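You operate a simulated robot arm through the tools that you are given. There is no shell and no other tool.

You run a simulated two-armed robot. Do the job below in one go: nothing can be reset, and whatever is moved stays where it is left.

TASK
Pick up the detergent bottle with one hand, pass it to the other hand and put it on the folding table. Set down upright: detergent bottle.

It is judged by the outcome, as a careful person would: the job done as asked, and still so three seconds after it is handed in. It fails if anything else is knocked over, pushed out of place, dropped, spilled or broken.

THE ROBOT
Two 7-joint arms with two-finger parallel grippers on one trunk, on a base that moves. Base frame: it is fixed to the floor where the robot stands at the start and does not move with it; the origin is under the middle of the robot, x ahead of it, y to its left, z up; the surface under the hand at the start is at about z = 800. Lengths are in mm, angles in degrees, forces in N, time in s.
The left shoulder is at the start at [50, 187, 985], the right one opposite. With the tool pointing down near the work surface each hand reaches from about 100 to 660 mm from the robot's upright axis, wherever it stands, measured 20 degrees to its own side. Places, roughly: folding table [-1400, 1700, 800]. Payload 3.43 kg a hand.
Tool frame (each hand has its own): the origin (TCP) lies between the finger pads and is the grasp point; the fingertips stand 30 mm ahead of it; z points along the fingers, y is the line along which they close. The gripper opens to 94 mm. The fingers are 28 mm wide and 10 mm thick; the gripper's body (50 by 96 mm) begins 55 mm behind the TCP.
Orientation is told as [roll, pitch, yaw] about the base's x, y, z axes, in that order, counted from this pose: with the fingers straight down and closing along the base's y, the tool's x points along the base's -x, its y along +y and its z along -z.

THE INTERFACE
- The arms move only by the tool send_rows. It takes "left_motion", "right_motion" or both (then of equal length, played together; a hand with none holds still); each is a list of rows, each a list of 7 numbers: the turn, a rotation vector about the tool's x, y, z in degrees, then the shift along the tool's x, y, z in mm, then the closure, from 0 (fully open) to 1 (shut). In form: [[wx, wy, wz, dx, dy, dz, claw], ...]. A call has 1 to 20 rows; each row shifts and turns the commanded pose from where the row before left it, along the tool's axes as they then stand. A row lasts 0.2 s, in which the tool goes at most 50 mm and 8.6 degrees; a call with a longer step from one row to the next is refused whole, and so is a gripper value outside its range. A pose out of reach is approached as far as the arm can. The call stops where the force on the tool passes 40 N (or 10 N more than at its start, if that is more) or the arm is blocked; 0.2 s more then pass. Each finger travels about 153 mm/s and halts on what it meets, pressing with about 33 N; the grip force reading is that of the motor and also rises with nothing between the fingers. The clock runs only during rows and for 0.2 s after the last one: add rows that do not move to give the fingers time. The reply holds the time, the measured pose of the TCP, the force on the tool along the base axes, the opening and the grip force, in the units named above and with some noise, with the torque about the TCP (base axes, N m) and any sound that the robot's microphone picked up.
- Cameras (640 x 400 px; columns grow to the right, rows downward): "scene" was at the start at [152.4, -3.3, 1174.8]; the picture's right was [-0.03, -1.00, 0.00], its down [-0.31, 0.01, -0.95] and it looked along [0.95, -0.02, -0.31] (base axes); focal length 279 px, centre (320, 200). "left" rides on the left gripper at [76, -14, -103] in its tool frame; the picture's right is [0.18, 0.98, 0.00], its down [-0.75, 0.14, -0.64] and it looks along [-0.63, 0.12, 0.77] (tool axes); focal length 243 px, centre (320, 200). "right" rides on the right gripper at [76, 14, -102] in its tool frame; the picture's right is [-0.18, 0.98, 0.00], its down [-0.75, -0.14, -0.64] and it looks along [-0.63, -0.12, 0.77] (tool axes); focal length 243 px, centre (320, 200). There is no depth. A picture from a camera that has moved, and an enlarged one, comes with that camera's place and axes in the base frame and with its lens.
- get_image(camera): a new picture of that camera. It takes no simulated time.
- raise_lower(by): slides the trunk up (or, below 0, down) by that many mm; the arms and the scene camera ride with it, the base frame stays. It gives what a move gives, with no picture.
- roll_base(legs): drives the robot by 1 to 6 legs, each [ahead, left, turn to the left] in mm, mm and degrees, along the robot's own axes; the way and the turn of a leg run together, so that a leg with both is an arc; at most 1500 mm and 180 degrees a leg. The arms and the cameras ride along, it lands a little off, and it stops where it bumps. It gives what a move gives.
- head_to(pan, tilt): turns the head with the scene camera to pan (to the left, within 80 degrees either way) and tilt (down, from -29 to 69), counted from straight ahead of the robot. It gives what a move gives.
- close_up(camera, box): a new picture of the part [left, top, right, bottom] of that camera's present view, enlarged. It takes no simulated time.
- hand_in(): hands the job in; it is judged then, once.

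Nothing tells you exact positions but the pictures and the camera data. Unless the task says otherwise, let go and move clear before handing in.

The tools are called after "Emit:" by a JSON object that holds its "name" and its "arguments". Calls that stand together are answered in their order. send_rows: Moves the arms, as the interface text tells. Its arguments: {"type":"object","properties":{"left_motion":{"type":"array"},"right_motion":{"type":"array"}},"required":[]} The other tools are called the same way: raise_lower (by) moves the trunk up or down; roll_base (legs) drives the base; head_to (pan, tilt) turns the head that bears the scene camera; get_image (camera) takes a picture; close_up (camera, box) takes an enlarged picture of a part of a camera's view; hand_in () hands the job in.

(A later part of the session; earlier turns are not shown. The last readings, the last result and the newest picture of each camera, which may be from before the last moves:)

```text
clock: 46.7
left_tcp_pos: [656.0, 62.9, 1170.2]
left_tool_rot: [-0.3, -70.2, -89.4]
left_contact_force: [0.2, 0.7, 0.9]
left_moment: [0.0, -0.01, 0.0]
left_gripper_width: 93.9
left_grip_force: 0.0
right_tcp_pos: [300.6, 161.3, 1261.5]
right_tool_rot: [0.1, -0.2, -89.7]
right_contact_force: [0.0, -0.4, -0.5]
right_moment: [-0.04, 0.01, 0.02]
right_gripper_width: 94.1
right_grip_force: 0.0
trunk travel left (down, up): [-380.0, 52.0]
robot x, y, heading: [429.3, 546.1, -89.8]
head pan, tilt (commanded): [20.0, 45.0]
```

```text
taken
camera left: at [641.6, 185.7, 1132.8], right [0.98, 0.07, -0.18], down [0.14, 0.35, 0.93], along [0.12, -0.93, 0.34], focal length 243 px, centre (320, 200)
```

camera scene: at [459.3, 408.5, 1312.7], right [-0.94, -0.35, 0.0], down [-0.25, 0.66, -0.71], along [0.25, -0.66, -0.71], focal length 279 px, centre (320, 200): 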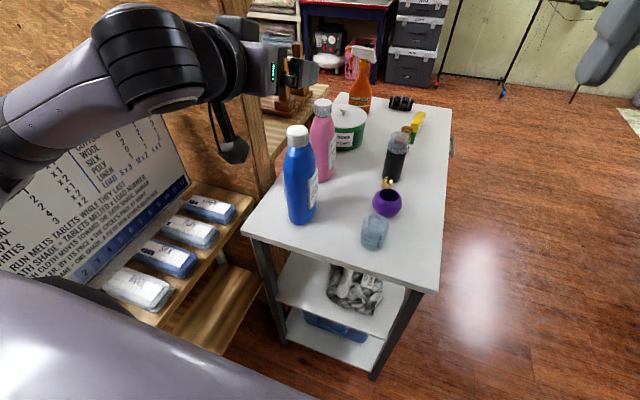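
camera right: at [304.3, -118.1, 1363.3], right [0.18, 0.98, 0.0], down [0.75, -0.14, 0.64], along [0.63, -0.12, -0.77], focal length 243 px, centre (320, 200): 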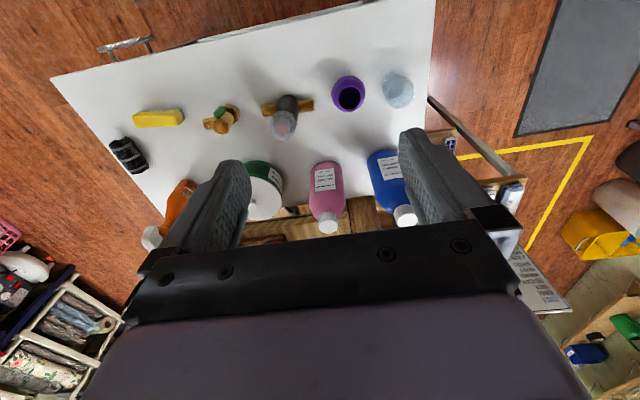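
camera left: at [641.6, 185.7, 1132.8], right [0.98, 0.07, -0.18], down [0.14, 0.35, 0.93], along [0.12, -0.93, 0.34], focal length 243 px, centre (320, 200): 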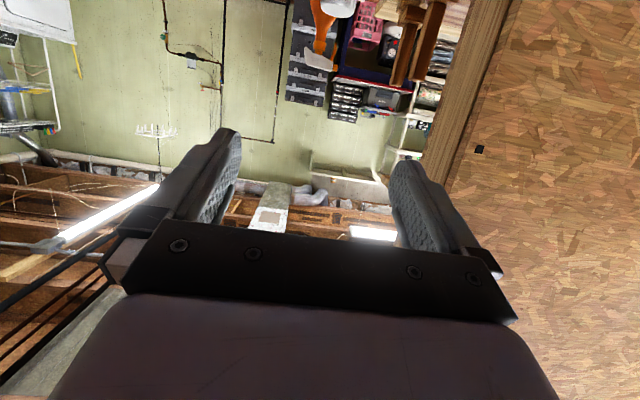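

The tilted grip would bring the left forearm low over the rack and near the signboard, so I'm switching the order: the left hand takes the cap from above, where the arm stays high, and the right hand takes the body in open space. I'll straighten the hand and bring it over the cap.

Emit:
{"name": "send_rows", "arguments": {"left_motion": [[0, 7.8, 0, 0, 0, 0, 0], [0, 7.8, 0, 0, 0, 0, 0], [0, 7.8, 0, 0, 0, 0, 0], [0, 7.8, 0, 0, 0, 0, 0], [0, 7.8, 0, 0, 0, 0, 0], [0, 7.8, 0, 0, 0, 0, 0], [0, 7.8, 0, 0, 0, 0, 0], [0, 7.8, 0, 0, 0, 0, 0], [0, 7.8, 0, 0, 0, 0, 0], [0, 0, 0, 0, 0, 20, 0], [0, 0, 0, -25, 0, 20, 0], [0, 0, 0, -25, 0, 0, 0], [0, 0, 0, -26, 0, 0, 0]]}}

Emit:
{"name": "get_image", "arguments": {"camera": "left"}}

Emit:
{"name": "get_image", "arguments": {"camera": "scene"}}

```text
clock: 49.5
left_tcp_pos: [656.5, -12.3, 1129.9]
left_tool_rot: [0.0, 0.1, -89.7]
left_contact_force: [-0.5, -0.3, -0.3]
left_moment: [0.04, 0.02, -0.03]
left_gripper_width: 93.9
left_grip_force: 0.0
right_tcp_pos: [300.5, 160.3, 1261.8]
right_tool_rot: [0.1, 0.0, -89.8]
right_contact_force: [-0.1, -0.2, 0.5]
right_moment: [-0.01, -0.02, 0.0]
right_gripper_width: 93.9
right_grip_force: 0.0
trunk travel left (down, up): [-380.0, 52.0]
robot x, y, heading: [425.8, 545.3, -89.9]
head pan, tilt (commanded): [20.0, 45.0]
```

```text
taken
camera left: at [642.2, 63.1, 1231.8], right [0.98, 0.19, 0.0], down [0.14, -0.75, 0.64], along [0.12, -0.63, -0.77], focal length 243 px, centre (320, 200)
```

left: 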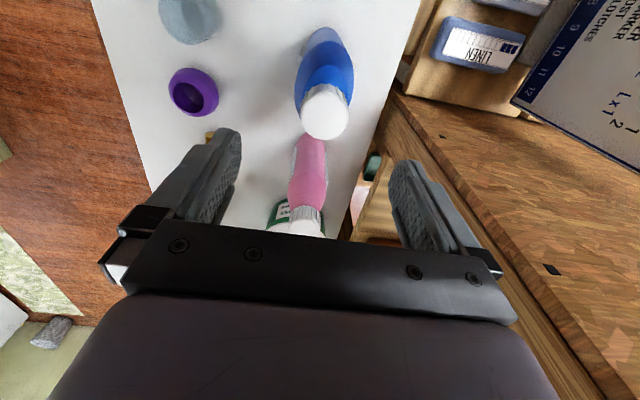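

```text
taken
camera scene: at [458.8, 408.1, 1312.6], right [-0.94, -0.35, 0.0], down [-0.25, 0.66, -0.71], along [0.25, -0.66, -0.71], focal length 279 px, centre (320, 200)
```

scene: 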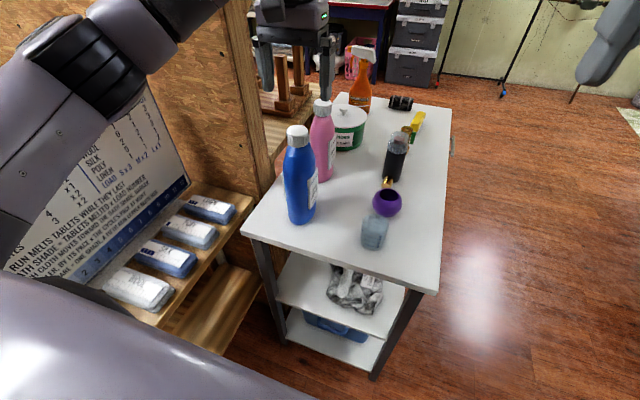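

Emit:
{"name": "close_up", "arguments": {"camera": "left", "box": [270, 20, 390, 170]}}

Emit:
{"name": "head_to", "arguments": {"pan": 10, "tilt": 25}}

Emit:
{"name": "get_image", "arguments": {"camera": "scene"}}

```text
2.67 times, centred on (330, 95) of left
camera zoom: at [642.2, 63.1, 1231.8], right [0.98, 0.19, 0.0], down [0.14, -0.75, 0.64], along [0.12, -0.63, -0.77], focal length 647 px, centre (293, 480)
```

zoom: 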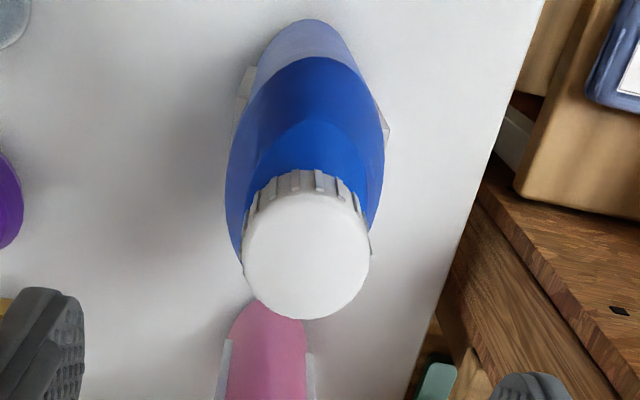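

```text
clock: 50.3
left_tcp_pos: [656.3, -12.5, 1131.4]
left_tool_rot: [-0.1, 0.2, -89.7]
left_contact_force: [-0.1, 0.1, 0.2]
left_moment: [0.02, 0.01, -0.02]
left_gripper_width: 93.7
left_grip_force: 0.0
right_tcp_pos: [299.3, 161.9, 1261.1]
right_tool_rot: [0.1, -0.1, -89.7]
right_contact_force: [-0.1, -0.7, -0.1]
right_moment: [-0.03, -0.01, 0.03]
right_gripper_width: 94.0
right_grip_force: 0.0
trunk travel left (down, up): [-380.0, 52.0]
robot x, y, heading: [433.8, 543.2, -89.5]
head pan, tilt (commanded): [10.0, 25.0]
```

```text
taken
camera scene: at [447.4, 394.1, 1343.2], right [-0.98, -0.18, 0.0], down [-0.08, 0.42, -0.91], along [0.16, -0.89, -0.42], focal length 279 px, centre (320, 200)
```

scene: 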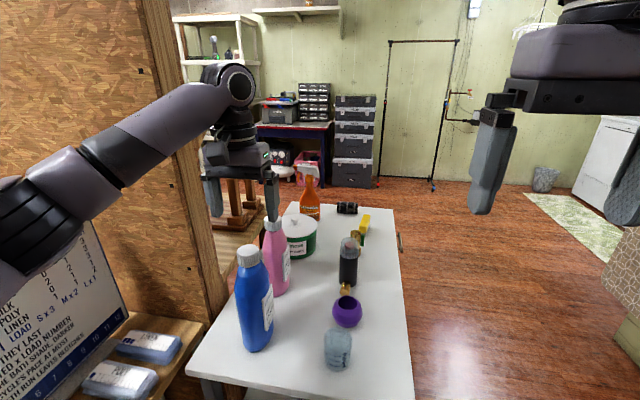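

The hand is right over the bottle; the cap centre is about 4 mm in +x and 3 mm in +y from the tool axis, top at z ≈ 1034. I'll correct that and come down so the fingertips end just at the cap's lower rim.

Emit:
{"name": "send_rows", "arguments": {"left_motion": [[0, 0, 0, 3, 4, 0, 0], [0, 0, 0, 0, 0, 20, 0], [0, 0, 0, 0, 0, 20, 0], [0, 0, 0, 0, 0, 15, 0], [0, 0, 0, 0, 0, 0, 0]]}}

Emit:
{"name": "get_image", "arguments": {"camera": "left"}}

Emit:
{"name": "close_up", "arguments": {"camera": "scene", "box": [180, 150, 320, 300]}}

```text
clock: 51.5
left_tcp_pos: [658.5, -9.0, 1075.5]
left_tool_rot: [-0.1, 0.1, -89.7]
left_contact_force: [-0.3, 0.0, -0.7]
left_moment: [-0.03, 0.0, 0.02]
left_gripper_width: 93.9
left_grip_force: 0.0
right_tcp_pos: [300.6, 160.9, 1260.9]
right_tool_rot: [0.2, -0.1, -89.8]
right_contact_force: [-0.2, 0.1, -0.2]
right_moment: [0.01, 0.0, 0.0]
right_gripper_width: 93.9
right_grip_force: 0.0
trunk travel left (down, up): [-380.0, 52.0]
robot x, y, heading: [434.8, 542.9, -89.8]
head pan, tilt (commanded): [10.0, 25.0]
```

```text
taken
camera left: at [644.9, 66.5, 1176.8], right [0.98, 0.19, 0.0], down [0.15, -0.75, 0.64], along [0.12, -0.63, -0.77], focal length 243 px, centre (320, 200)
```

left: 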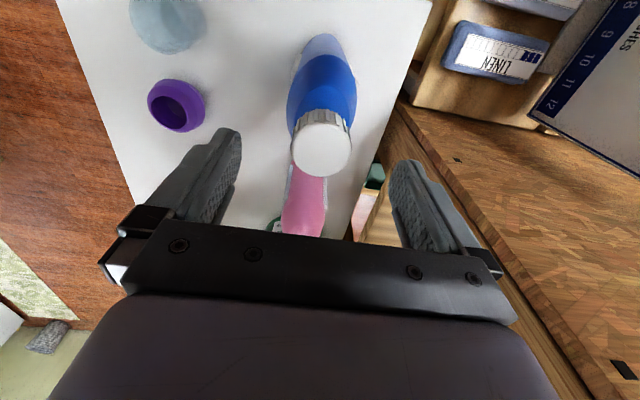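

```text
2.67 times, centred on (250, 225) of scene
camera zoom: at [447.4, 394.2, 1343.3], right [-0.98, -0.18, 0.0], down [-0.08, 0.42, -0.91], along [0.16, -0.89, -0.42], focal length 744 px, centre (507, 133)
```

zoom: 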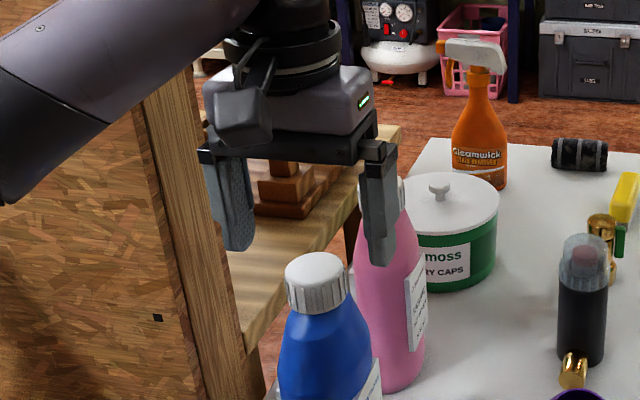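

Alignment is right (the cap's image sits where it should for this height). I'll go down the last 40 mm with the fingers open.

Emit:
{"name": "send_rows", "arguments": {"left_motion": [[0, 0, 0, 0, 0, 15, 0], [0, 0, 0, 0, 0, 15, 0], [0, 0, 0, 0, 0, 9, 0], [0, 0, 0, 0, 0, 0, 0]]}}

Emit:
{"name": "get_image", "arguments": {"camera": "left"}}

Emit:
{"name": "close_up", "arguments": {"camera": "scene", "box": [180, 190, 320, 320]}}

```text
clock: 52.5
left_tcp_pos: [658.8, -10.8, 1035.1]
left_tool_rot: [-0.2, 0.0, -89.8]
left_contact_force: [0.4, -0.2, 0.6]
left_moment: [-0.01, -0.03, -0.01]
left_gripper_width: 94.1
left_grip_force: 0.1
right_tcp_pos: [299.4, 162.1, 1261.2]
right_tool_rot: [0.1, -0.1, -89.7]
right_contact_force: [0.5, -0.6, 0.2]
right_moment: [-0.01, -0.03, 0.04]
right_gripper_width: 93.7
right_grip_force: 0.0
trunk travel left (down, up): [-380.0, 52.0]
robot x, y, heading: [427.9, 547.9, -89.7]
head pan, tilt (commanded): [10.0, 25.0]
```

```text
taken
camera left: at [645.0, 66.3, 1138.0], right [0.98, 0.19, 0.0], down [0.15, -0.75, 0.64], along [0.12, -0.63, -0.77], focal length 243 px, centre (320, 200)
```

left: 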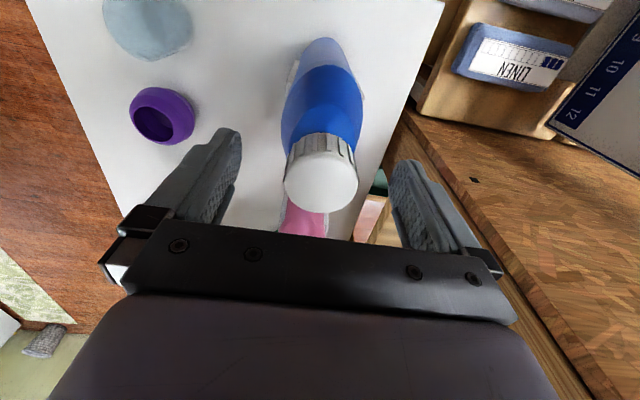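

```text
3.08 times, centred on (250, 255) of scene
camera zoom: at [447.4, 394.2, 1343.3], right [-0.98, -0.18, 0.0], down [-0.08, 0.42, -0.91], along [0.16, -0.89, -0.42], focal length 858 px, centre (535, 31)
```

zoom: 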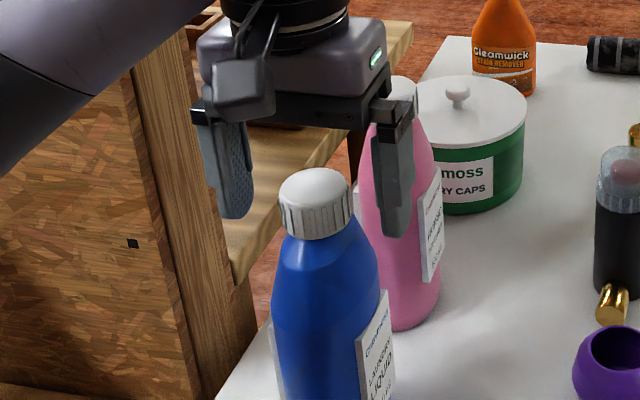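

The cap sits between the fingers and is centred. I'll close the left gripper on it.

Emit:
{"name": "send_rows", "arguments": {"left_motion": [[0, 0, 0, 0, 0, 0, 1], [0, 0, 0, 0, 0, 0, 1], [0, 0, 0, 0, 0, 0, 1], [0, 0, 0, 0, 0, 0, 1]]}}

Emit:
{"name": "get_image", "arguments": {"camera": "left"}}

Emit:
{"name": "close_up", "arguments": {"camera": "scene", "box": [180, 190, 320, 320]}}

```text
clock: 53.5
left_tcp_pos: [660.0, -10.4, 1036.4]
left_tool_rot: [-0.2, 0.1, -89.7]
left_contact_force: [0.3, 0.5, -0.1]
left_moment: [0.02, -0.07, 0.0]
left_gripper_width: 40.1
left_grip_force: 33.5
right_tcp_pos: [300.3, 161.9, 1261.6]
right_tool_rot: [0.1, -0.1, -89.8]
right_contact_force: [0.7, -1.0, -0.4]
right_moment: [-0.01, 0.03, 0.01]
right_gripper_width: 94.0
right_grip_force: 0.0
trunk travel left (down, up): [-380.0, 52.0]
robot x, y, heading: [431.8, 543.1, -89.7]
head pan, tilt (commanded): [10.0, 25.0]
```

```text
taken
camera left: at [645.3, 66.3, 1138.0], right [0.98, 0.19, 0.0], down [0.15, -0.75, 0.64], along [0.12, -0.63, -0.77], focal length 243 px, centre (320, 200)
```

left: 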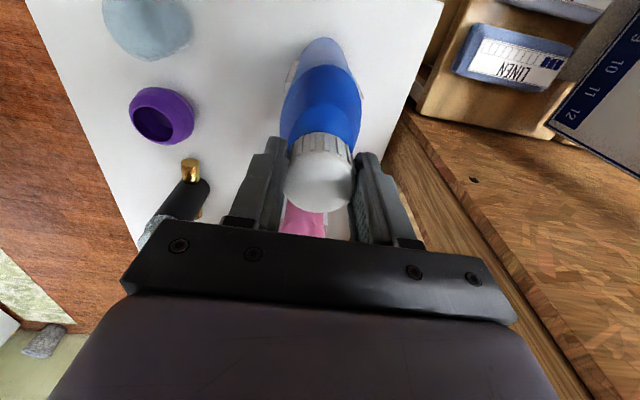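

```text
3.08 times, centred on (250, 255) of scene
camera zoom: at [447.5, 394.2, 1343.3], right [-0.98, -0.18, 0.0], down [-0.08, 0.42, -0.91], along [0.16, -0.89, -0.42], focal length 858 px, centre (535, 31)
```

zoom: 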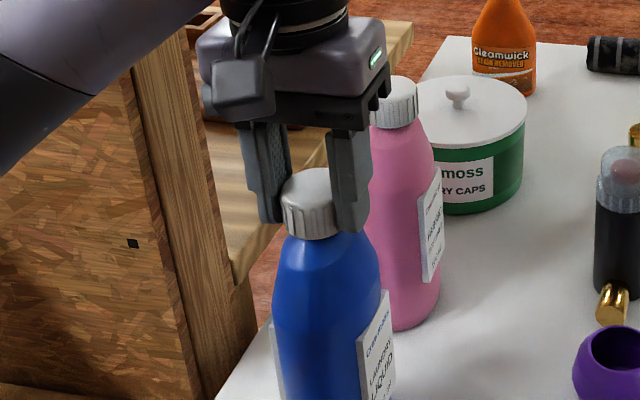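

The grip reads 40 mm width at 33.5 N. I'll lift 10 mm slowly to test the hold.

Emit:
{"name": "send_rows", "arguments": {"left_motion": [[0, 0, 0, 0, 0, -3, 1], [0, 0, 0, 0, 0, -4, 1], [0, 0, 0, 0, 0, -5, 1], [0, 0, 0, 0, 0, 0, 1]]}}

Emit:
{"name": "get_image", "arguments": {"camera": "scene"}}

```text
clock: 54.5
left_tcp_pos: [660.1, -9.5, 1047.9]
left_tool_rot: [-0.1, 0.0, -89.7]
left_contact_force: [1.6, -0.5, -5.0]
left_moment: [0.04, 0.0, -0.02]
left_gripper_width: 40.0
left_grip_force: 33.3
right_tcp_pos: [301.0, 161.9, 1261.2]
right_tool_rot: [0.0, 0.0, -89.7]
right_contact_force: [0.6, 0.2, 0.5]
right_moment: [0.0, 0.05, 0.02]
right_gripper_width: 94.1
right_grip_force: 0.1
trunk travel left (down, up): [-380.0, 52.0]
robot x, y, heading: [431.1, 543.4, -89.8]
head pan, tilt (commanded): [10.0, 25.0]
```

```text
taken
camera scene: at [447.6, 393.6, 1343.2], right [-0.98, -0.18, 0.0], down [-0.08, 0.42, -0.91], along [0.16, -0.89, -0.42], focal length 279 px, centre (320, 200)
```

scene: 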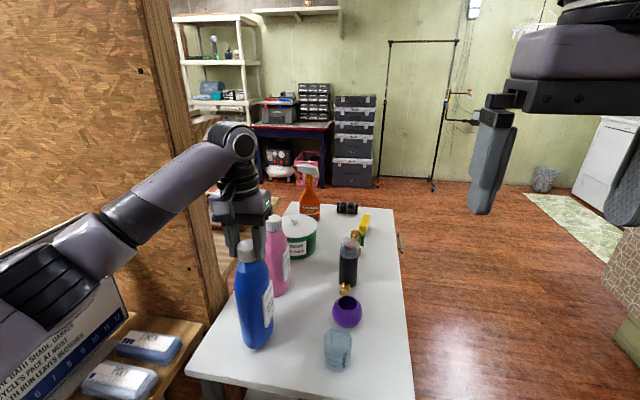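

The bottle is held (about 5 N of weight). I'll lift it clear, then raise the trunk a bit.

Emit:
{"name": "send_rows", "arguments": {"left_motion": [[0, 0, 0, 0, 0, -8, 1], [0, 0, 0, 0, 0, -8, 1], [0, 0, 0, 0, 0, -8, 1], [0, 0, 0, 0, 0, -8, 1], [0, 0, 0, 0, 0, -8, 1], [0, 0, 0, 0, 0, 0, 1]]}}

Emit:
{"name": "raise_lower", "arguments": {"by": 40}}

Emit:
{"name": "get_image", "arguments": {"camera": "scene"}}

Emit:
{"name": "get_image", "arguments": {"camera": "left"}}

```text
clock: 55.9
left_tcp_pos: [660.7, -9.7, 1089.2]
left_tool_rot: [-0.1, 0.1, -89.7]
left_contact_force: [-0.2, -0.2, 0.6]
left_moment: [0.0, 0.0, -0.01]
left_gripper_width: 0.0
left_grip_force: 33.0
right_tcp_pos: [301.3, 162.3, 1260.9]
right_tool_rot: [0.1, 0.0, -89.7]
right_contact_force: [0.2, -0.4, -0.1]
right_moment: [0.01, 0.02, 0.06]
right_gripper_width: 94.1
right_grip_force: 0.0
trunk travel left (down, up): [-380.0, 52.0]
robot x, y, heading: [429.4, 546.7, -89.9]
head pan, tilt (commanded): [10.0, 25.0]
```

```text
clock: 56.8
left_tcp_pos: [660.7, -9.9, 1129.1]
left_tool_rot: [-0.1, 0.1, -89.7]
left_contact_force: [0.2, -0.2, 0.8]
left_moment: [0.0, -0.01, -0.05]
left_gripper_width: 0.0
left_grip_force: 32.7
right_tcp_pos: [299.6, 163.1, 1300.7]
right_tool_rot: [0.2, 0.0, -89.7]
right_contact_force: [0.1, -0.8, -0.4]
right_moment: [0.0, 0.01, 0.0]
right_gripper_width: 94.2
right_grip_force: 0.1
trunk travel left (down, up): [-420.0, 12.0]
robot x, y, heading: [429.4, 543.0, -89.6]
head pan, tilt (commanded): [10.0, 25.0]
```

```text
taken
camera scene: at [447.4, 393.9, 1383.3], right [-0.98, -0.18, 0.0], down [-0.08, 0.42, -0.91], along [0.16, -0.89, -0.42], focal length 279 px, centre (320, 200)
```

scene: 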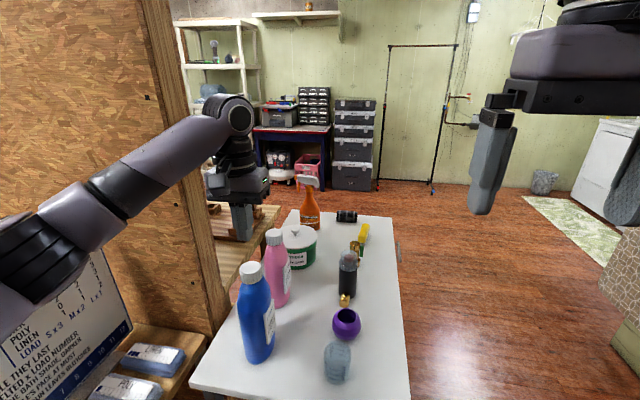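

```text
taken
camera left: at [646.2, 65.7, 1230.3], right [0.98, 0.19, 0.0], down [0.15, -0.75, 0.64], along [0.12, -0.63, -0.77], focal length 243 px, centre (320, 200)
```

left: 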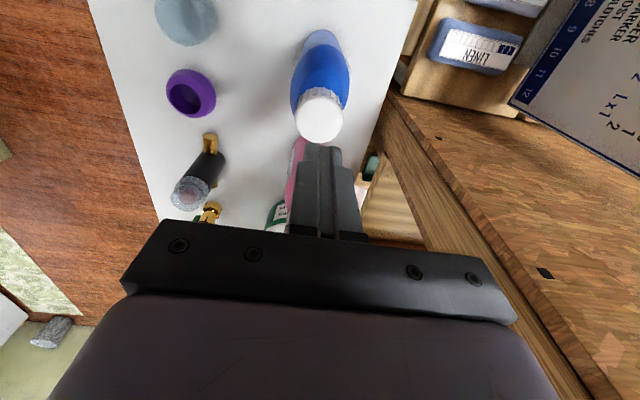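

The reading shows the fingers closed empty: the cap slid out of the grip, and the bottle is still standing on the table. I'll look closely at it before choosing another hold.

Emit:
{"name": "close_up", "arguments": {"camera": "scene", "box": [200, 240, 320, 380]}}

Emit:
{"name": "close_up", "arguments": {"camera": "left", "box": [270, 20, 390, 170]}}

```text
2.86 times, centred on (260, 310) of scene
camera zoom: at [447.4, 393.9, 1383.3], right [-0.98, -0.18, 0.0], down [-0.08, 0.42, -0.91], along [0.16, -0.89, -0.42], focal length 797 px, centre (491, -114)
```

zoom: 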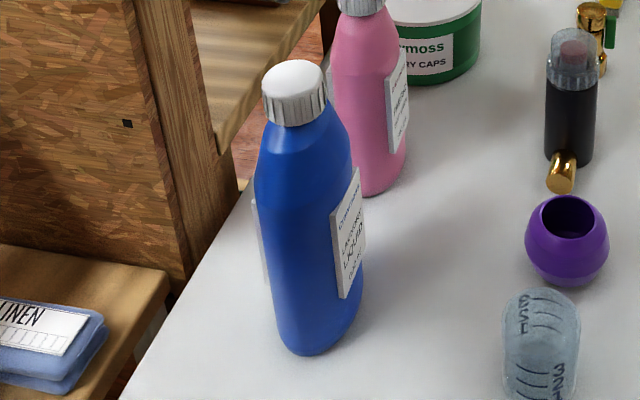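

```text
2.67 times, centred on (330, 95) of left
camera zoom: at [646.2, 65.7, 1230.3], right [0.98, 0.19, 0.0], down [0.15, -0.75, 0.64], along [0.12, -0.63, -0.77], focal length 647 px, centre (293, 480)
```

zoom: 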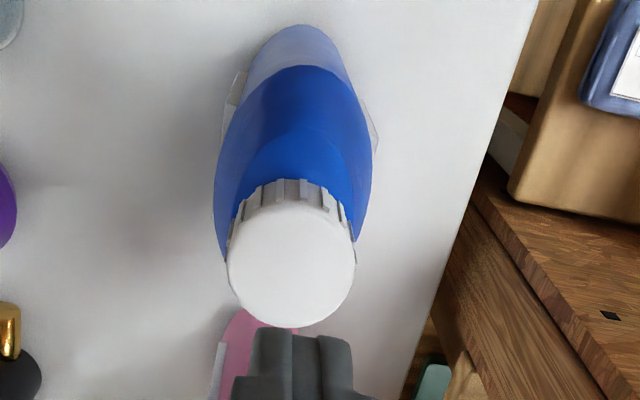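

The bottle stands untouched in its place; the cap is too slippery to hold by, so I'll grip the flat body instead. I'll pull the left hand back, then move the base to face the bottle diagonally (about heading -45), where the left arm can come in from the free left edge with its elbow away from the rack and sign.

Emit:
{"name": "send_rows", "arguments": {"left_motion": [[0, 0, 0, 0, 0, -15, 1], [0, 0, 0, 40, 0, 0, 0], [0, 0, 0, 40, 0, 0, 0], [0, 0, 0, 40, -8, 0, 0], [0, 0, 0, 40, -8, 0, 0], [0, 0, 0, 40, -8, 0, 0], [0, 0, 0, 0, 0, 0, 0]]}}

Emit:
{"name": "roll_base", "arguments": {"legs": [[0, -170, 0], [30, 0, 0], [0, 0, 45]]}}

Emit:
{"name": "head_to", "arguments": {"pan": 0, "tilt": 45}}

Emit:
{"name": "get_image", "arguments": {"camera": "scene"}}

Emit:
{"name": "get_image", "arguments": {"camera": "left"}}

```text
clock: 58.4
left_tcp_pos: [632.9, 190.3, 1141.7]
left_tool_rot: [-0.1, 0.1, -89.7]
left_contact_force: [1.5, -0.5, 0.2]
left_moment: [-0.02, 0.04, 0.0]
left_gripper_width: 94.0
left_grip_force: 0.1
right_tcp_pos: [299.4, 161.6, 1300.9]
right_tool_rot: [0.2, 0.0, -89.8]
right_contact_force: [0.2, 0.3, -0.8]
right_moment: [-0.04, 0.0, -0.01]
right_gripper_width: 94.0
right_grip_force: 0.2
trunk travel left (down, up): [-420.0, 12.0]
robot x, y, heading: [431.0, 541.6, -89.9]
head pan, tilt (commanded): [10.0, 25.0]
```

```text
clock: 63.0
left_tcp_pos: [650.9, 410.1, 1143.4]
left_tool_rot: [-0.1, 0.2, -44.4]
left_contact_force: [0.2, 0.6, 0.0]
left_moment: [0.03, 0.02, 0.02]
left_gripper_width: 94.1
left_grip_force: 0.1
right_tcp_pos: [437.3, 153.5, 1300.5]
right_tool_rot: [0.1, -0.1, -44.3]
right_contact_force: [0.1, 0.5, -0.8]
right_moment: [0.02, -0.01, 0.03]
right_gripper_width: 94.0
right_grip_force: 0.1
trunk travel left (down, up): [-420.0, 12.0]
robot x, y, heading: [255.3, 510.9, -44.4]
head pan, tilt (commanded): [10.0, 25.0]
```

```text
clock: 63.9
left_tcp_pos: [650.4, 409.6, 1143.6]
left_tool_rot: [-0.1, 0.2, -44.3]
left_contact_force: [-0.4, -0.3, 0.6]
left_moment: [0.0, -0.02, 0.01]
left_gripper_width: 93.6
left_grip_force: 0.0
right_tcp_pos: [436.3, 152.8, 1300.3]
right_tool_rot: [0.1, -0.1, -44.3]
right_contact_force: [0.5, -0.5, -0.2]
right_moment: [-0.02, 0.04, 0.01]
right_gripper_width: 93.9
right_grip_force: 0.1
trunk travel left (down, up): [-420.0, 12.0]
robot x, y, heading: [256.0, 514.3, -44.3]
head pan, tilt (commanded): [0.0, 45.0]
```

```text
taken
camera scene: at [356.6, 414.7, 1352.8], right [-0.7, -0.72, 0.0], down [-0.51, 0.49, -0.71], along [0.51, -0.49, -0.71], focal length 279 px, centre (320, 200)
```

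scene: 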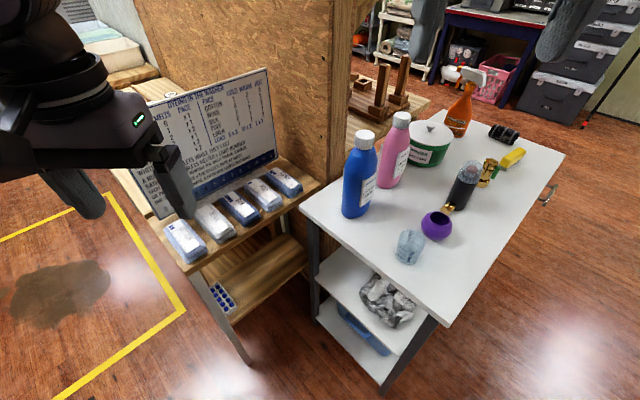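

```text
taken
camera left: at [587.0, 453.3, 1245.0], right [0.55, 0.83, 0.0], down [0.64, -0.42, 0.64], along [0.53, -0.36, -0.77], focal length 243 px, centre (320, 200)
```

left: 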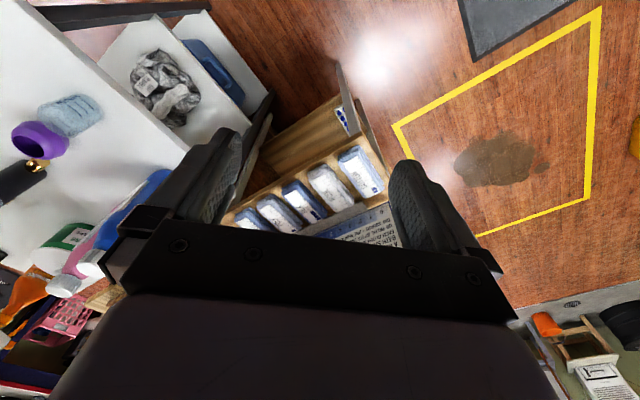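

From here the bottle's left end is open to the left arm. I'll bring the left hand to (655, 200, 1100), turn it to point along -y and tilt it 65° forward, well away from everything.

Emit:
{"name": "send_rows", "arguments": {"left_motion": [[0, 0, 0, -25, -24.5, 7, 0], [0, 0, 0, -25, -24.5, 7, 0], [0, 0, 0, -25, -24.5, 7, 0], [0, 0, 0, -25, -24.5, 7, 0], [0, 0, 0, -25, -24.5, 7, 0], [0, 0, 0, -25, -24.5, 8, 0], [0, 0, 7.6, 0, 0, 0, 0], [0, 0, 7.6, 0, 0, 0, 0], [0, 0, 7.6, 0, 0, 0, 0], [0, 0, 7.6, 0, 0, 0, 0], [0, 0, 7.6, 0, 0, 0, 0], [0, 0, 7.6, 0, 0, 0, 0]]}}

Emit:
{"name": "send_rows", "arguments": {"left_motion": [[0, -8.1, 0, 0, 0, 0, 0], [0, -8.1, 0, 0, 0, 0, 0], [0, -8.1, 0, 0, 0, 0, 0], [0, -8.1, 0, 0, 0, 0, 0], [0, -8.1, 0, 0, 0, 0, 0], [0, -8.1, 0, 0, 0, 0, 0], [0, -8.1, 0, 0, 0, 0, 0], [0, -8.1, 0, 0, 0, 0, 0]]}}

Emit:
{"name": "get_image", "arguments": {"camera": "scene"}}

Emit:
{"name": "get_image", "arguments": {"camera": "left"}}

```text
clock: 66.5
left_tcp_pos: [655.8, 201.2, 1099.3]
left_tool_rot: [-0.1, 0.0, -90.0]
left_contact_force: [0.1, -0.2, -0.6]
left_moment: [0.03, 0.01, -0.02]
left_gripper_width: 94.1
left_grip_force: 0.1
right_tcp_pos: [437.3, 152.6, 1301.4]
right_tool_rot: [0.2, -0.1, -44.2]
right_contact_force: [0.2, -0.1, 0.4]
right_moment: [0.01, -0.02, 0.0]
right_gripper_width: 93.6
right_grip_force: 0.0
trunk travel left (down, up): [-420.0, 12.0]
robot x, y, heading: [259.5, 516.4, -44.6]
head pan, tilt (commanded): [0.0, 45.0]
```

```text
clock: 68.3
left_tcp_pos: [656.1, 201.0, 1101.4]
left_tool_rot: [-0.1, -65.0, -89.9]
left_contact_force: [-0.3, 0.2, -0.2]
left_moment: [0.03, 0.01, 0.0]
left_gripper_width: 93.9
left_grip_force: 0.1
right_tcp_pos: [437.8, 153.0, 1300.9]
right_tool_rot: [0.1, -0.1, -44.2]
right_contact_force: [0.1, -0.2, 0.5]
right_moment: [-0.03, 0.04, 0.01]
right_gripper_width: 94.0
right_grip_force: 0.1
trunk travel left (down, up): [-420.0, 12.0]
robot x, y, heading: [252.7, 512.1, -44.2]
head pan, tilt (commanded): [0.0, 45.0]
```

```text
taken
camera scene: at [356.6, 414.9, 1352.8], right [-0.7, -0.72, 0.0], down [-0.51, 0.49, -0.71], along [0.51, -0.49, -0.71], focal length 279 px, centre (320, 200)
```

scene: 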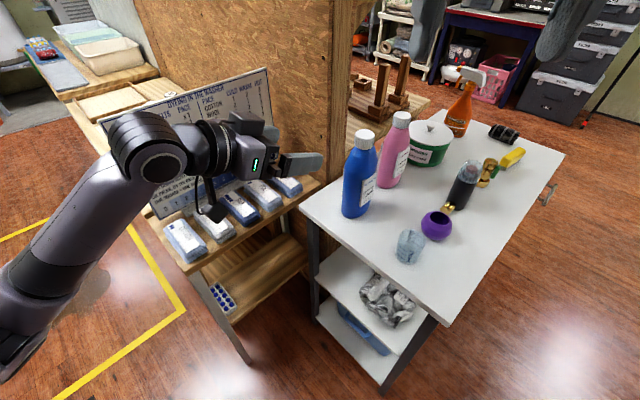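

```text
taken
camera left: at [642.2, 326.2, 1074.4], right [0.98, 0.08, -0.17], down [0.14, 0.26, 0.95], along [0.12, -0.96, 0.25], focal length 243 px, centre (320, 200)
```

left: 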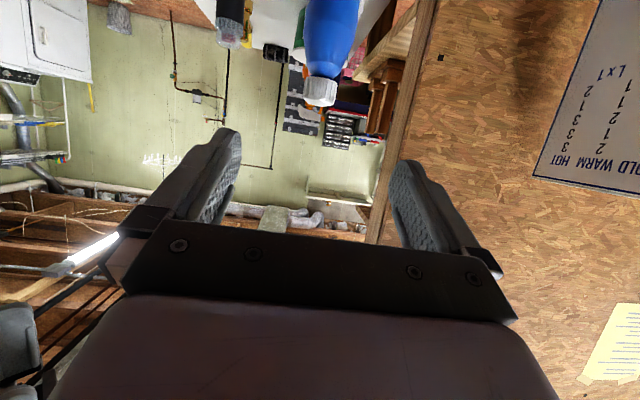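

The tilted pose works, and the elbow hangs in free space well short of the rack. Next is the pre-grasp point at (659, 110, 930), just off the table's left edge.

Emit:
{"name": "send_rows", "arguments": {"left_motion": [[0, 0, 0, 19.4, 0.5, 25.8, 0], [0, 0, 0, 19.4, 0.5, 25.8, 0], [0, 0, 0, 19.4, 0.5, 25.8, 0], [0, 0, 0, 19.4, 0.5, 25.8, 0], [0, 0, 0, 19.4, 0.5, 25.8, 0], [0, 0, 0, 19.4, 0.5, 25.8, 0], [0, 0, 0, 0, 0, 0, 0]]}}

Emit:
{"name": "get_image", "arguments": {"camera": "scene"}}

Emit:
{"name": "get_image", "arguments": {"camera": "left"}}

```text
clock: 69.9
left_tcp_pos: [658.4, 107.7, 928.1]
left_tool_rot: [-0.2, -64.8, -89.8]
left_contact_force: [0.4, -0.4, 0.1]
left_moment: [-0.02, -0.02, 0.01]
left_gripper_width: 93.9
left_grip_force: 0.1
right_tcp_pos: [436.4, 151.9, 1301.6]
right_tool_rot: [0.2, -0.1, -44.3]
right_contact_force: [-1.0, -0.3, 0.0]
right_moment: [-0.01, 0.02, -0.02]
right_gripper_width: 94.1
right_grip_force: 0.1
trunk travel left (down, up): [-420.0, 12.0]
robot x, y, heading: [253.1, 513.4, -44.0]
head pan, tilt (commanded): [0.0, 45.0]
```

```text
taken
camera scene: at [356.6, 414.9, 1352.7], right [-0.7, -0.72, 0.0], down [-0.51, 0.49, -0.71], along [0.51, -0.49, -0.71], focal length 279 px, centre (320, 200)
```

scene: 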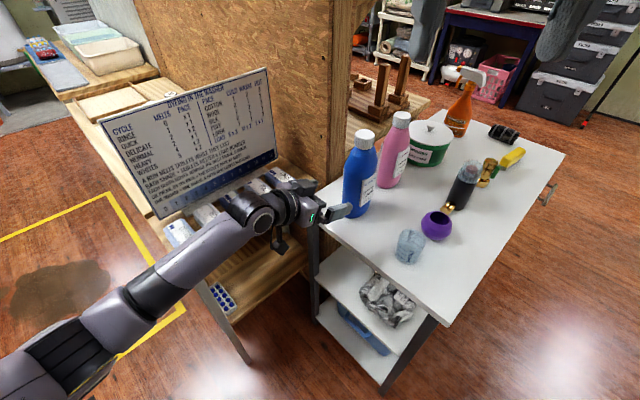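

```text
taken
camera left: at [644.3, 233.9, 901.4], right [0.98, 0.08, -0.17], down [0.14, 0.26, 0.95], along [0.12, -0.96, 0.24], focal length 243 px, centre (320, 200)
```

left: 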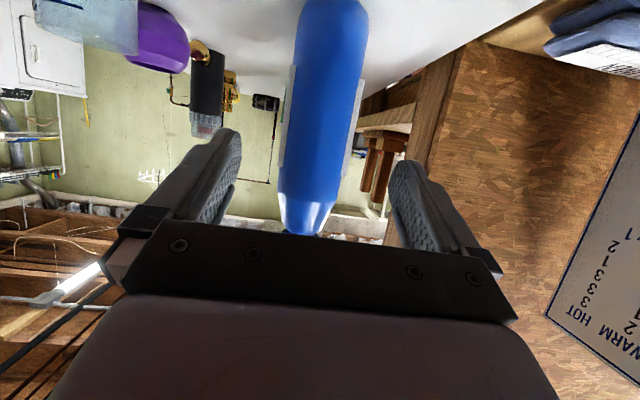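

Emit:
{"name": "close_up", "arguments": {"camera": "left", "box": [230, 0, 430, 240]}}

Emit:
{"name": "close_up", "arguments": {"camera": "scene", "box": [240, 110, 400, 270]}}

```text
1.67 times, centred on (330, 120) of left
camera zoom: at [644.3, 233.9, 901.4], right [0.98, 0.08, -0.17], down [0.14, 0.26, 0.95], along [0.12, -0.96, 0.24], focal length 404 px, centre (303, 333)
```

zoom: 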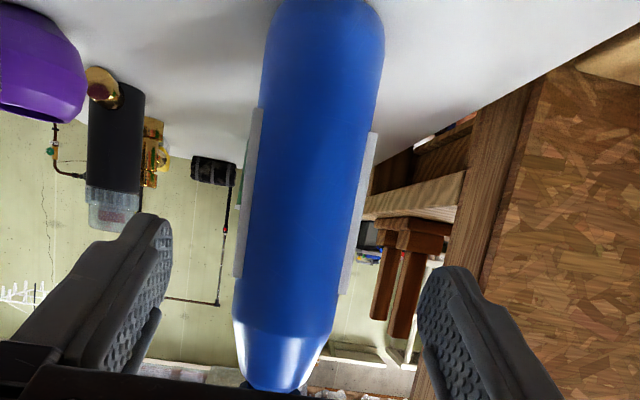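

```text
2.50 times, centred on (320, 190) of scene
camera zoom: at [356.6, 414.9, 1352.7], right [-0.7, -0.72, 0.0], down [-0.51, 0.49, -0.71], along [0.51, -0.49, -0.71], focal length 697 px, centre (320, 225)
```

zoom: 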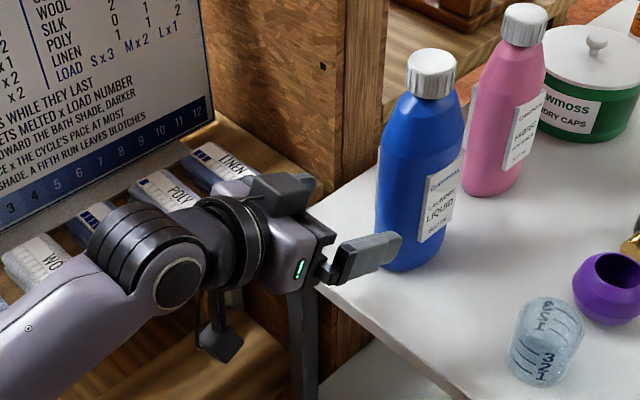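

The bottle is centred between the fingers (x 659) with about 16 mm to spare each side. I'll slide in 115 mm along the tool axis so the pads straddle the body at z ≈ 880.

Emit:
{"name": "send_rows", "arguments": {"left_motion": [[0, 0, 0, 0, 0, 20, 0], [0, 0, 0, 0, 0, 20, 0], [0, 0, 0, 0, 0, 20, 0], [0, 0, 0, 0, 0, 20, 0], [0, 0, 0, 0, 0, 20, 0], [0, 0, 0, 0, 0, 14, 0], [0, 0, 0, 0, 0, 0, 0]]}}

Emit:
{"name": "get_image", "arguments": {"camera": "left"}}

Emit:
{"name": "close_up", "arguments": {"camera": "scene", "box": [280, 110, 440, 270]}}

```text
clock: 71.5
left_tcp_pos: [657.3, 6.6, 881.4]
left_tool_rot: [-0.2, -64.9, -89.7]
left_contact_force: [-0.1, -0.3, -0.1]
left_moment: [-0.01, -0.01, -0.01]
left_gripper_width: 93.7
left_grip_force: 0.1
right_tcp_pos: [437.8, 153.0, 1301.0]
right_tool_rot: [0.2, -0.1, -44.2]
right_contact_force: [0.4, 0.0, 0.1]
right_moment: [0.02, -0.01, 0.02]
right_gripper_width: 94.1
right_grip_force: 0.1
trunk travel left (down, up): [-420.0, 12.0]
robot x, y, heading: [254.9, 513.8, -44.4]
head pan, tilt (commanded): [0.0, 45.0]
```

```text
taken
camera left: at [643.9, 132.3, 855.6], right [0.98, 0.08, -0.17], down [0.14, 0.26, 0.95], along [0.12, -0.96, 0.25], focal length 243 px, centre (320, 200)
```

left: 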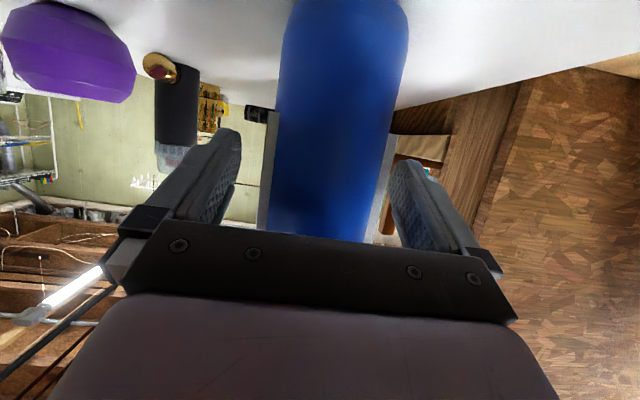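

```text
2.50 times, centred on (360, 190) of scene
camera zoom: at [356.7, 414.8, 1352.7], right [-0.7, -0.72, 0.0], down [-0.51, 0.49, -0.71], along [0.51, -0.49, -0.71], focal length 697 px, centre (220, 225)
```

zoom: 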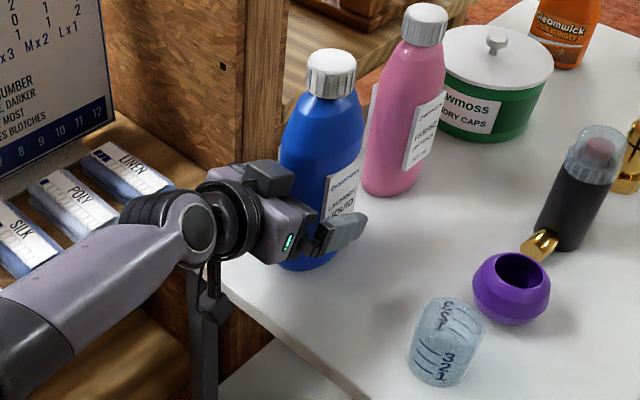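

The fingers straddle the body. I'll go 4 mm further in and close the left gripper.

Emit:
{"name": "send_rows", "arguments": {"left_motion": [[0, 0, 0, 0, 0, 4, 0], [0, 0, 0, 0, 0, 0, 0], [0, 0, 0, 0, 0, 0, 1], [0, 0, 0, 0, 0, 0, 1], [0, 0, 0, 0, 0, 0, 1], [0, 0, 0, 0, 0, 0, 1]]}}

Emit:
{"name": "get_image", "arguments": {"camera": "left"}}

Emit:
{"name": "close_up", "arguments": {"camera": "scene", "box": [280, 110, 440, 270]}}

```text
clock: 72.9
left_tcp_pos: [658.6, 3.3, 880.1]
left_tool_rot: [-0.2, -64.8, -89.6]
left_contact_force: [1.7, -0.2, 0.6]
left_moment: [-0.11, 0.04, 0.03]
left_gripper_width: 65.7
left_grip_force: 32.7
right_tcp_pos: [436.4, 152.6, 1303.1]
right_tool_rot: [0.0, -0.1, -44.2]
right_contact_force: [-0.5, -0.4, -0.2]
right_moment: [-0.02, -0.05, 0.01]
right_gripper_width: 94.0
right_grip_force: 0.0
trunk travel left (down, up): [-420.0, 12.0]
robot x, y, heading: [254.6, 513.2, -44.2]
head pan, tilt (commanded): [0.0, 45.0]
```

```text
taken
camera left: at [644.6, 128.8, 853.8], right [0.98, 0.08, -0.17], down [0.14, 0.26, 0.95], along [0.12, -0.96, 0.24], focal length 243 px, centre (320, 200)
```

left: 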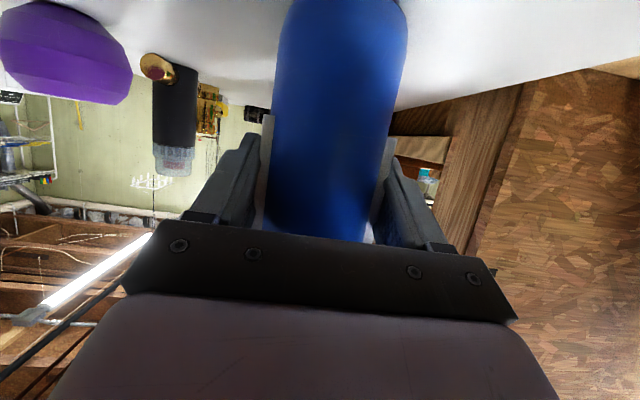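

```text
2.50 times, centred on (360, 190) of scene
camera zoom: at [356.7, 414.8, 1352.7], right [-0.7, -0.72, 0.0], down [-0.51, 0.49, -0.71], along [0.51, -0.49, -0.71], focal length 697 px, centre (220, 225)
```

zoom: 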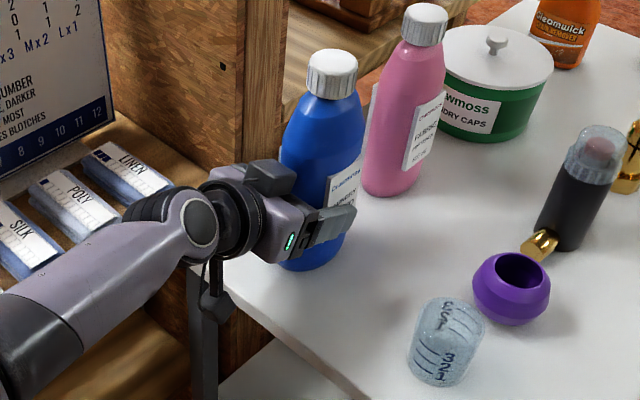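

The grip is on the flat label faces, 65.7 mm apart, at 33 N. I'll make a slow 6 mm test lift and check the weight and the picture.

Emit:
{"name": "send_rows", "arguments": {"left_motion": [[0, 0, 0, -1.8, 0, -0.85, 1], [0, 0, 0, -1.8, 0, -0.85, 1], [0, 0, 0, -1.8, 0, -0.85, 1], [0, 0, 0, 0, 0, 0, 1], [0, 0, 0, 0, 0, 0, 1]]}}

Emit:
{"name": "close_up", "arguments": {"camera": "scene", "box": [280, 110, 440, 270]}}

```text
clock: 74.1
left_tcp_pos: [658.3, 3.3, 882.8]
left_tool_rot: [-0.3, -64.7, -89.6]
left_contact_force: [0.2, 0.1, -5.6]
left_moment: [0.09, 0.0, 0.01]
left_gripper_width: 65.4
left_grip_force: 33.0
right_tcp_pos: [437.3, 152.7, 1301.3]
right_tool_rot: [0.1, 0.0, -44.3]
right_contact_force: [0.5, 0.4, -0.2]
right_moment: [-0.01, -0.01, 0.02]
right_gripper_width: 93.8
right_grip_force: 0.1
trunk travel left (down, up): [-420.0, 12.0]
robot x, y, heading: [257.3, 514.7, -44.1]
head pan, tilt (commanded): [0.0, 45.0]
```

```text
2.50 times, centred on (360, 190) of scene
camera zoom: at [356.9, 414.2, 1352.6], right [-0.7, -0.72, 0.0], down [-0.51, 0.49, -0.71], along [0.51, -0.49, -0.71], focal length 697 px, centre (220, 225)
```

zoom: 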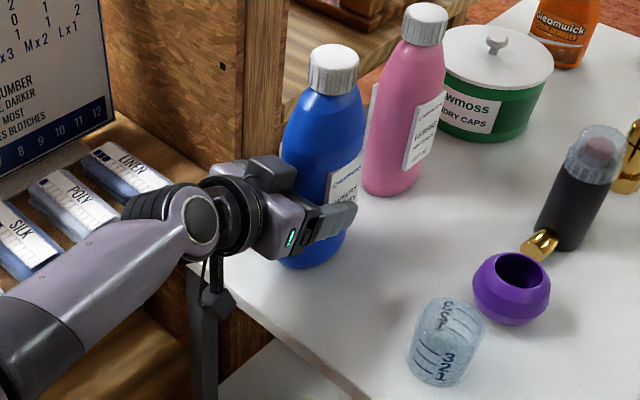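

The bottle came up with the hand, at about 5.6 N. I'll keep lifting gently.

Emit:
{"name": "send_rows", "arguments": {"left_motion": [[0, 0, 0, -2.7, 0, -1.3, 1], [0, 0, 0, -2.7, 0, -1.3, 1], [0, 0, 0, -2.7, 0, -1.3, 1], [0, 0, 0, -2.7, 0, -1.3, 1], [0, 0, 0, -2.7, 0, -1.3, 1], [0, 0, 0, -2.7, 0, -1.3, 1], [0, 0, 0, 0, 0, 0, 1]]}}

Emit:
{"name": "close_up", "arguments": {"camera": "scene", "box": [280, 110, 440, 270]}}

Emit:
{"name": "get_image", "arguments": {"camera": "left"}}

```text
clock: 75.7
left_tcp_pos: [660.0, 3.2, 901.3]
left_tool_rot: [-0.3, -64.8, -89.6]
left_contact_force: [0.1, -0.4, -6.0]
left_moment: [0.1, 0.01, -0.02]
left_gripper_width: 65.7
left_grip_force: 32.6
right_tcp_pos: [437.3, 152.7, 1300.6]
right_tool_rot: [0.1, -0.1, -44.3]
right_contact_force: [-0.6, 0.1, 0.1]
right_moment: [-0.02, 0.01, -0.02]
right_gripper_width: 94.0
right_grip_force: 0.1
trunk travel left (down, up): [-420.0, 12.0]
robot x, y, heading: [256.4, 513.0, -44.4]
head pan, tilt (commanded): [0.0, 45.0]
```

```text
2.50 times, centred on (360, 190) of scene
camera zoom: at [357.0, 414.2, 1352.6], right [-0.7, -0.72, 0.0], down [-0.51, 0.49, -0.71], along [0.51, -0.49, -0.71], focal length 697 px, centre (220, 225)
```

zoom: 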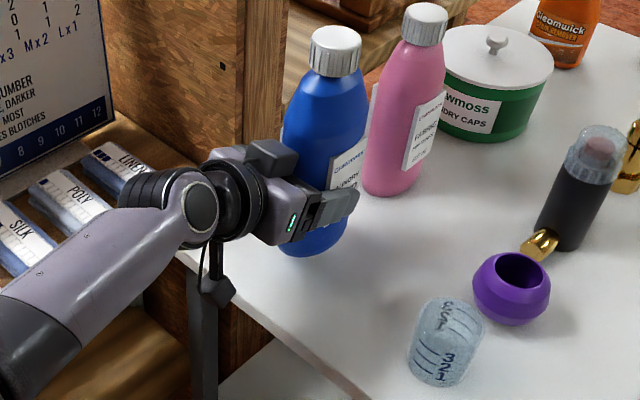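

```text
taken
camera left: at [645.1, 128.2, 875.4], right [0.98, 0.08, -0.17], down [0.14, 0.26, 0.96], along [0.12, -0.96, 0.24], focal length 243 px, centre (320, 200)
```

left: 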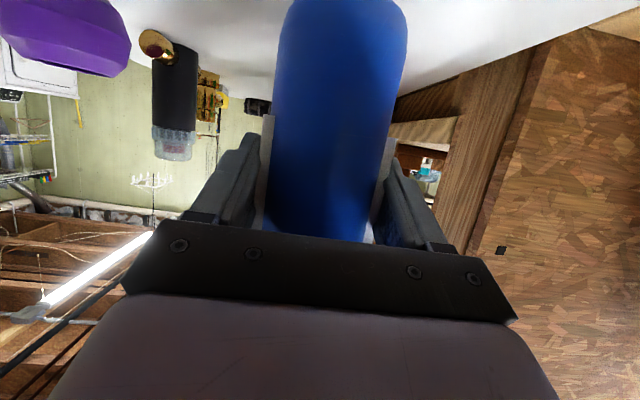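

The hold is steady at about 6 N. I'll lift until the bottle's bottom is near z 900 and draw it back off the table edge.

Emit:
{"name": "send_rows", "arguments": {"left_motion": [[0, 0, 0, -7.2, 0, -3.4, 1], [0, 0, 0, -7.2, 0, -3.4, 1], [0, 0, 0, -7.2, 0, -3.4, 1], [0, 0, 0, -7.2, 0, -3.4, 1], [0, 0, 0, -7.2, 0, -3.4, 1], [0, 0, 0, -7.2, 0, -3.4, 1], [0, 0, 0, -7.2, 0, -3.4, 1], [0, 0, 0, -7.2, 0, -3.4, 1], [0, 0, 0, -7.2, 0, -3.4, 1], [0, 0, 0, -7.2, 0, -3.4, 1], [0, 0, 0, 0, 0, 0, 1]]}}

Emit:
{"name": "send_rows", "arguments": {"left_motion": [[0, 0, 0, 2.1, 0, -4.5, 1], [0, 0, 0, 4.2, 0, -9.0, 1], [0, 0, 0, 6.3, 0, -13.6, 1], [0, 0, 0, 6.3, 0, -13.6, 1], [0, 0, 0, 6.3, 0, -13.6, 1], [0, 0, 0, 6.3, 0, -13.6, 1], [0, 0, 0, 6.3, 0, -13.6, 1], [0, 0, 0, 6.3, 0, -13.6, 1], [0, 0, 0, 4.2, 0, -9.0, 1], [0, 0, 0, 2.1, 0, -4.5, 1], [0, 0, 0, 0, 0, 0, 1]]}}

Emit:
{"name": "get_image", "arguments": {"camera": "scene"}}

Emit:
{"name": "get_image", "arguments": {"camera": "left"}}

```text
clock: 78.1
left_tcp_pos: [660.0, 3.0, 981.7]
left_tool_rot: [-0.3, -64.8, -89.5]
left_contact_force: [-0.1, 0.0, -4.8]
left_moment: [0.08, -0.02, 0.02]
left_gripper_width: 65.5
left_grip_force: 33.7
right_tcp_pos: [438.8, 152.2, 1301.4]
right_tool_rot: [0.1, 0.0, -44.2]
right_contact_force: [0.4, -0.4, 0.3]
right_moment: [0.01, 0.01, 0.01]
right_gripper_width: 94.0
right_grip_force: 0.0
trunk travel left (down, up): [-420.0, 12.0]
robot x, y, heading: [254.8, 514.1, -44.1]
head pan, tilt (commanded): [0.0, 45.0]
```

```text
clock: 80.5
left_tcp_pos: [658.6, 123.0, 982.2]
left_tool_rot: [-0.2, -64.8, -89.6]
left_contact_force: [0.5, -0.7, -5.5]
left_moment: [0.07, 0.01, -0.02]
left_gripper_width: 65.3
left_grip_force: 33.0
right_tcp_pos: [437.3, 151.7, 1300.5]
right_tool_rot: [0.1, -0.1, -44.3]
right_contact_force: [-0.7, -0.1, 0.5]
right_moment: [0.0, -0.03, -0.01]
right_gripper_width: 94.0
right_grip_force: 0.0
trunk travel left (down, up): [-420.0, 12.0]
robot x, y, heading: [254.2, 516.7, -44.3]
head pan, tilt (commanded): [0.0, 45.0]
```

```text
taken
camera scene: at [356.9, 414.3, 1352.6], right [-0.7, -0.72, 0.0], down [-0.51, 0.49, -0.71], along [0.51, -0.49, -0.71], focal length 279 px, centre (320, 200)
```

scene: 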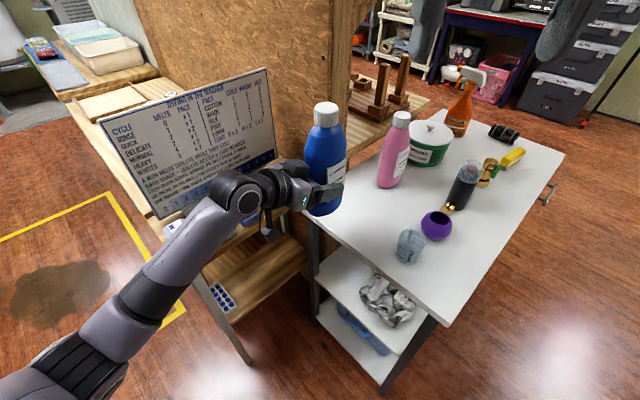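

```text
taken
camera left: at [644.7, 248.7, 956.1], right [0.98, 0.08, -0.17], down [0.14, 0.26, 0.96], along [0.12, -0.96, 0.24], focal length 243 px, centre (320, 200)
```

left: 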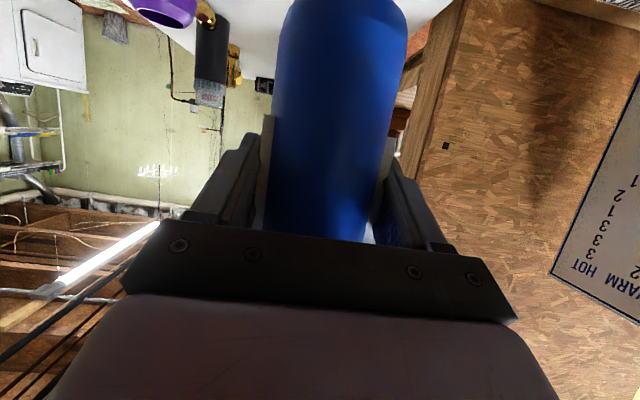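

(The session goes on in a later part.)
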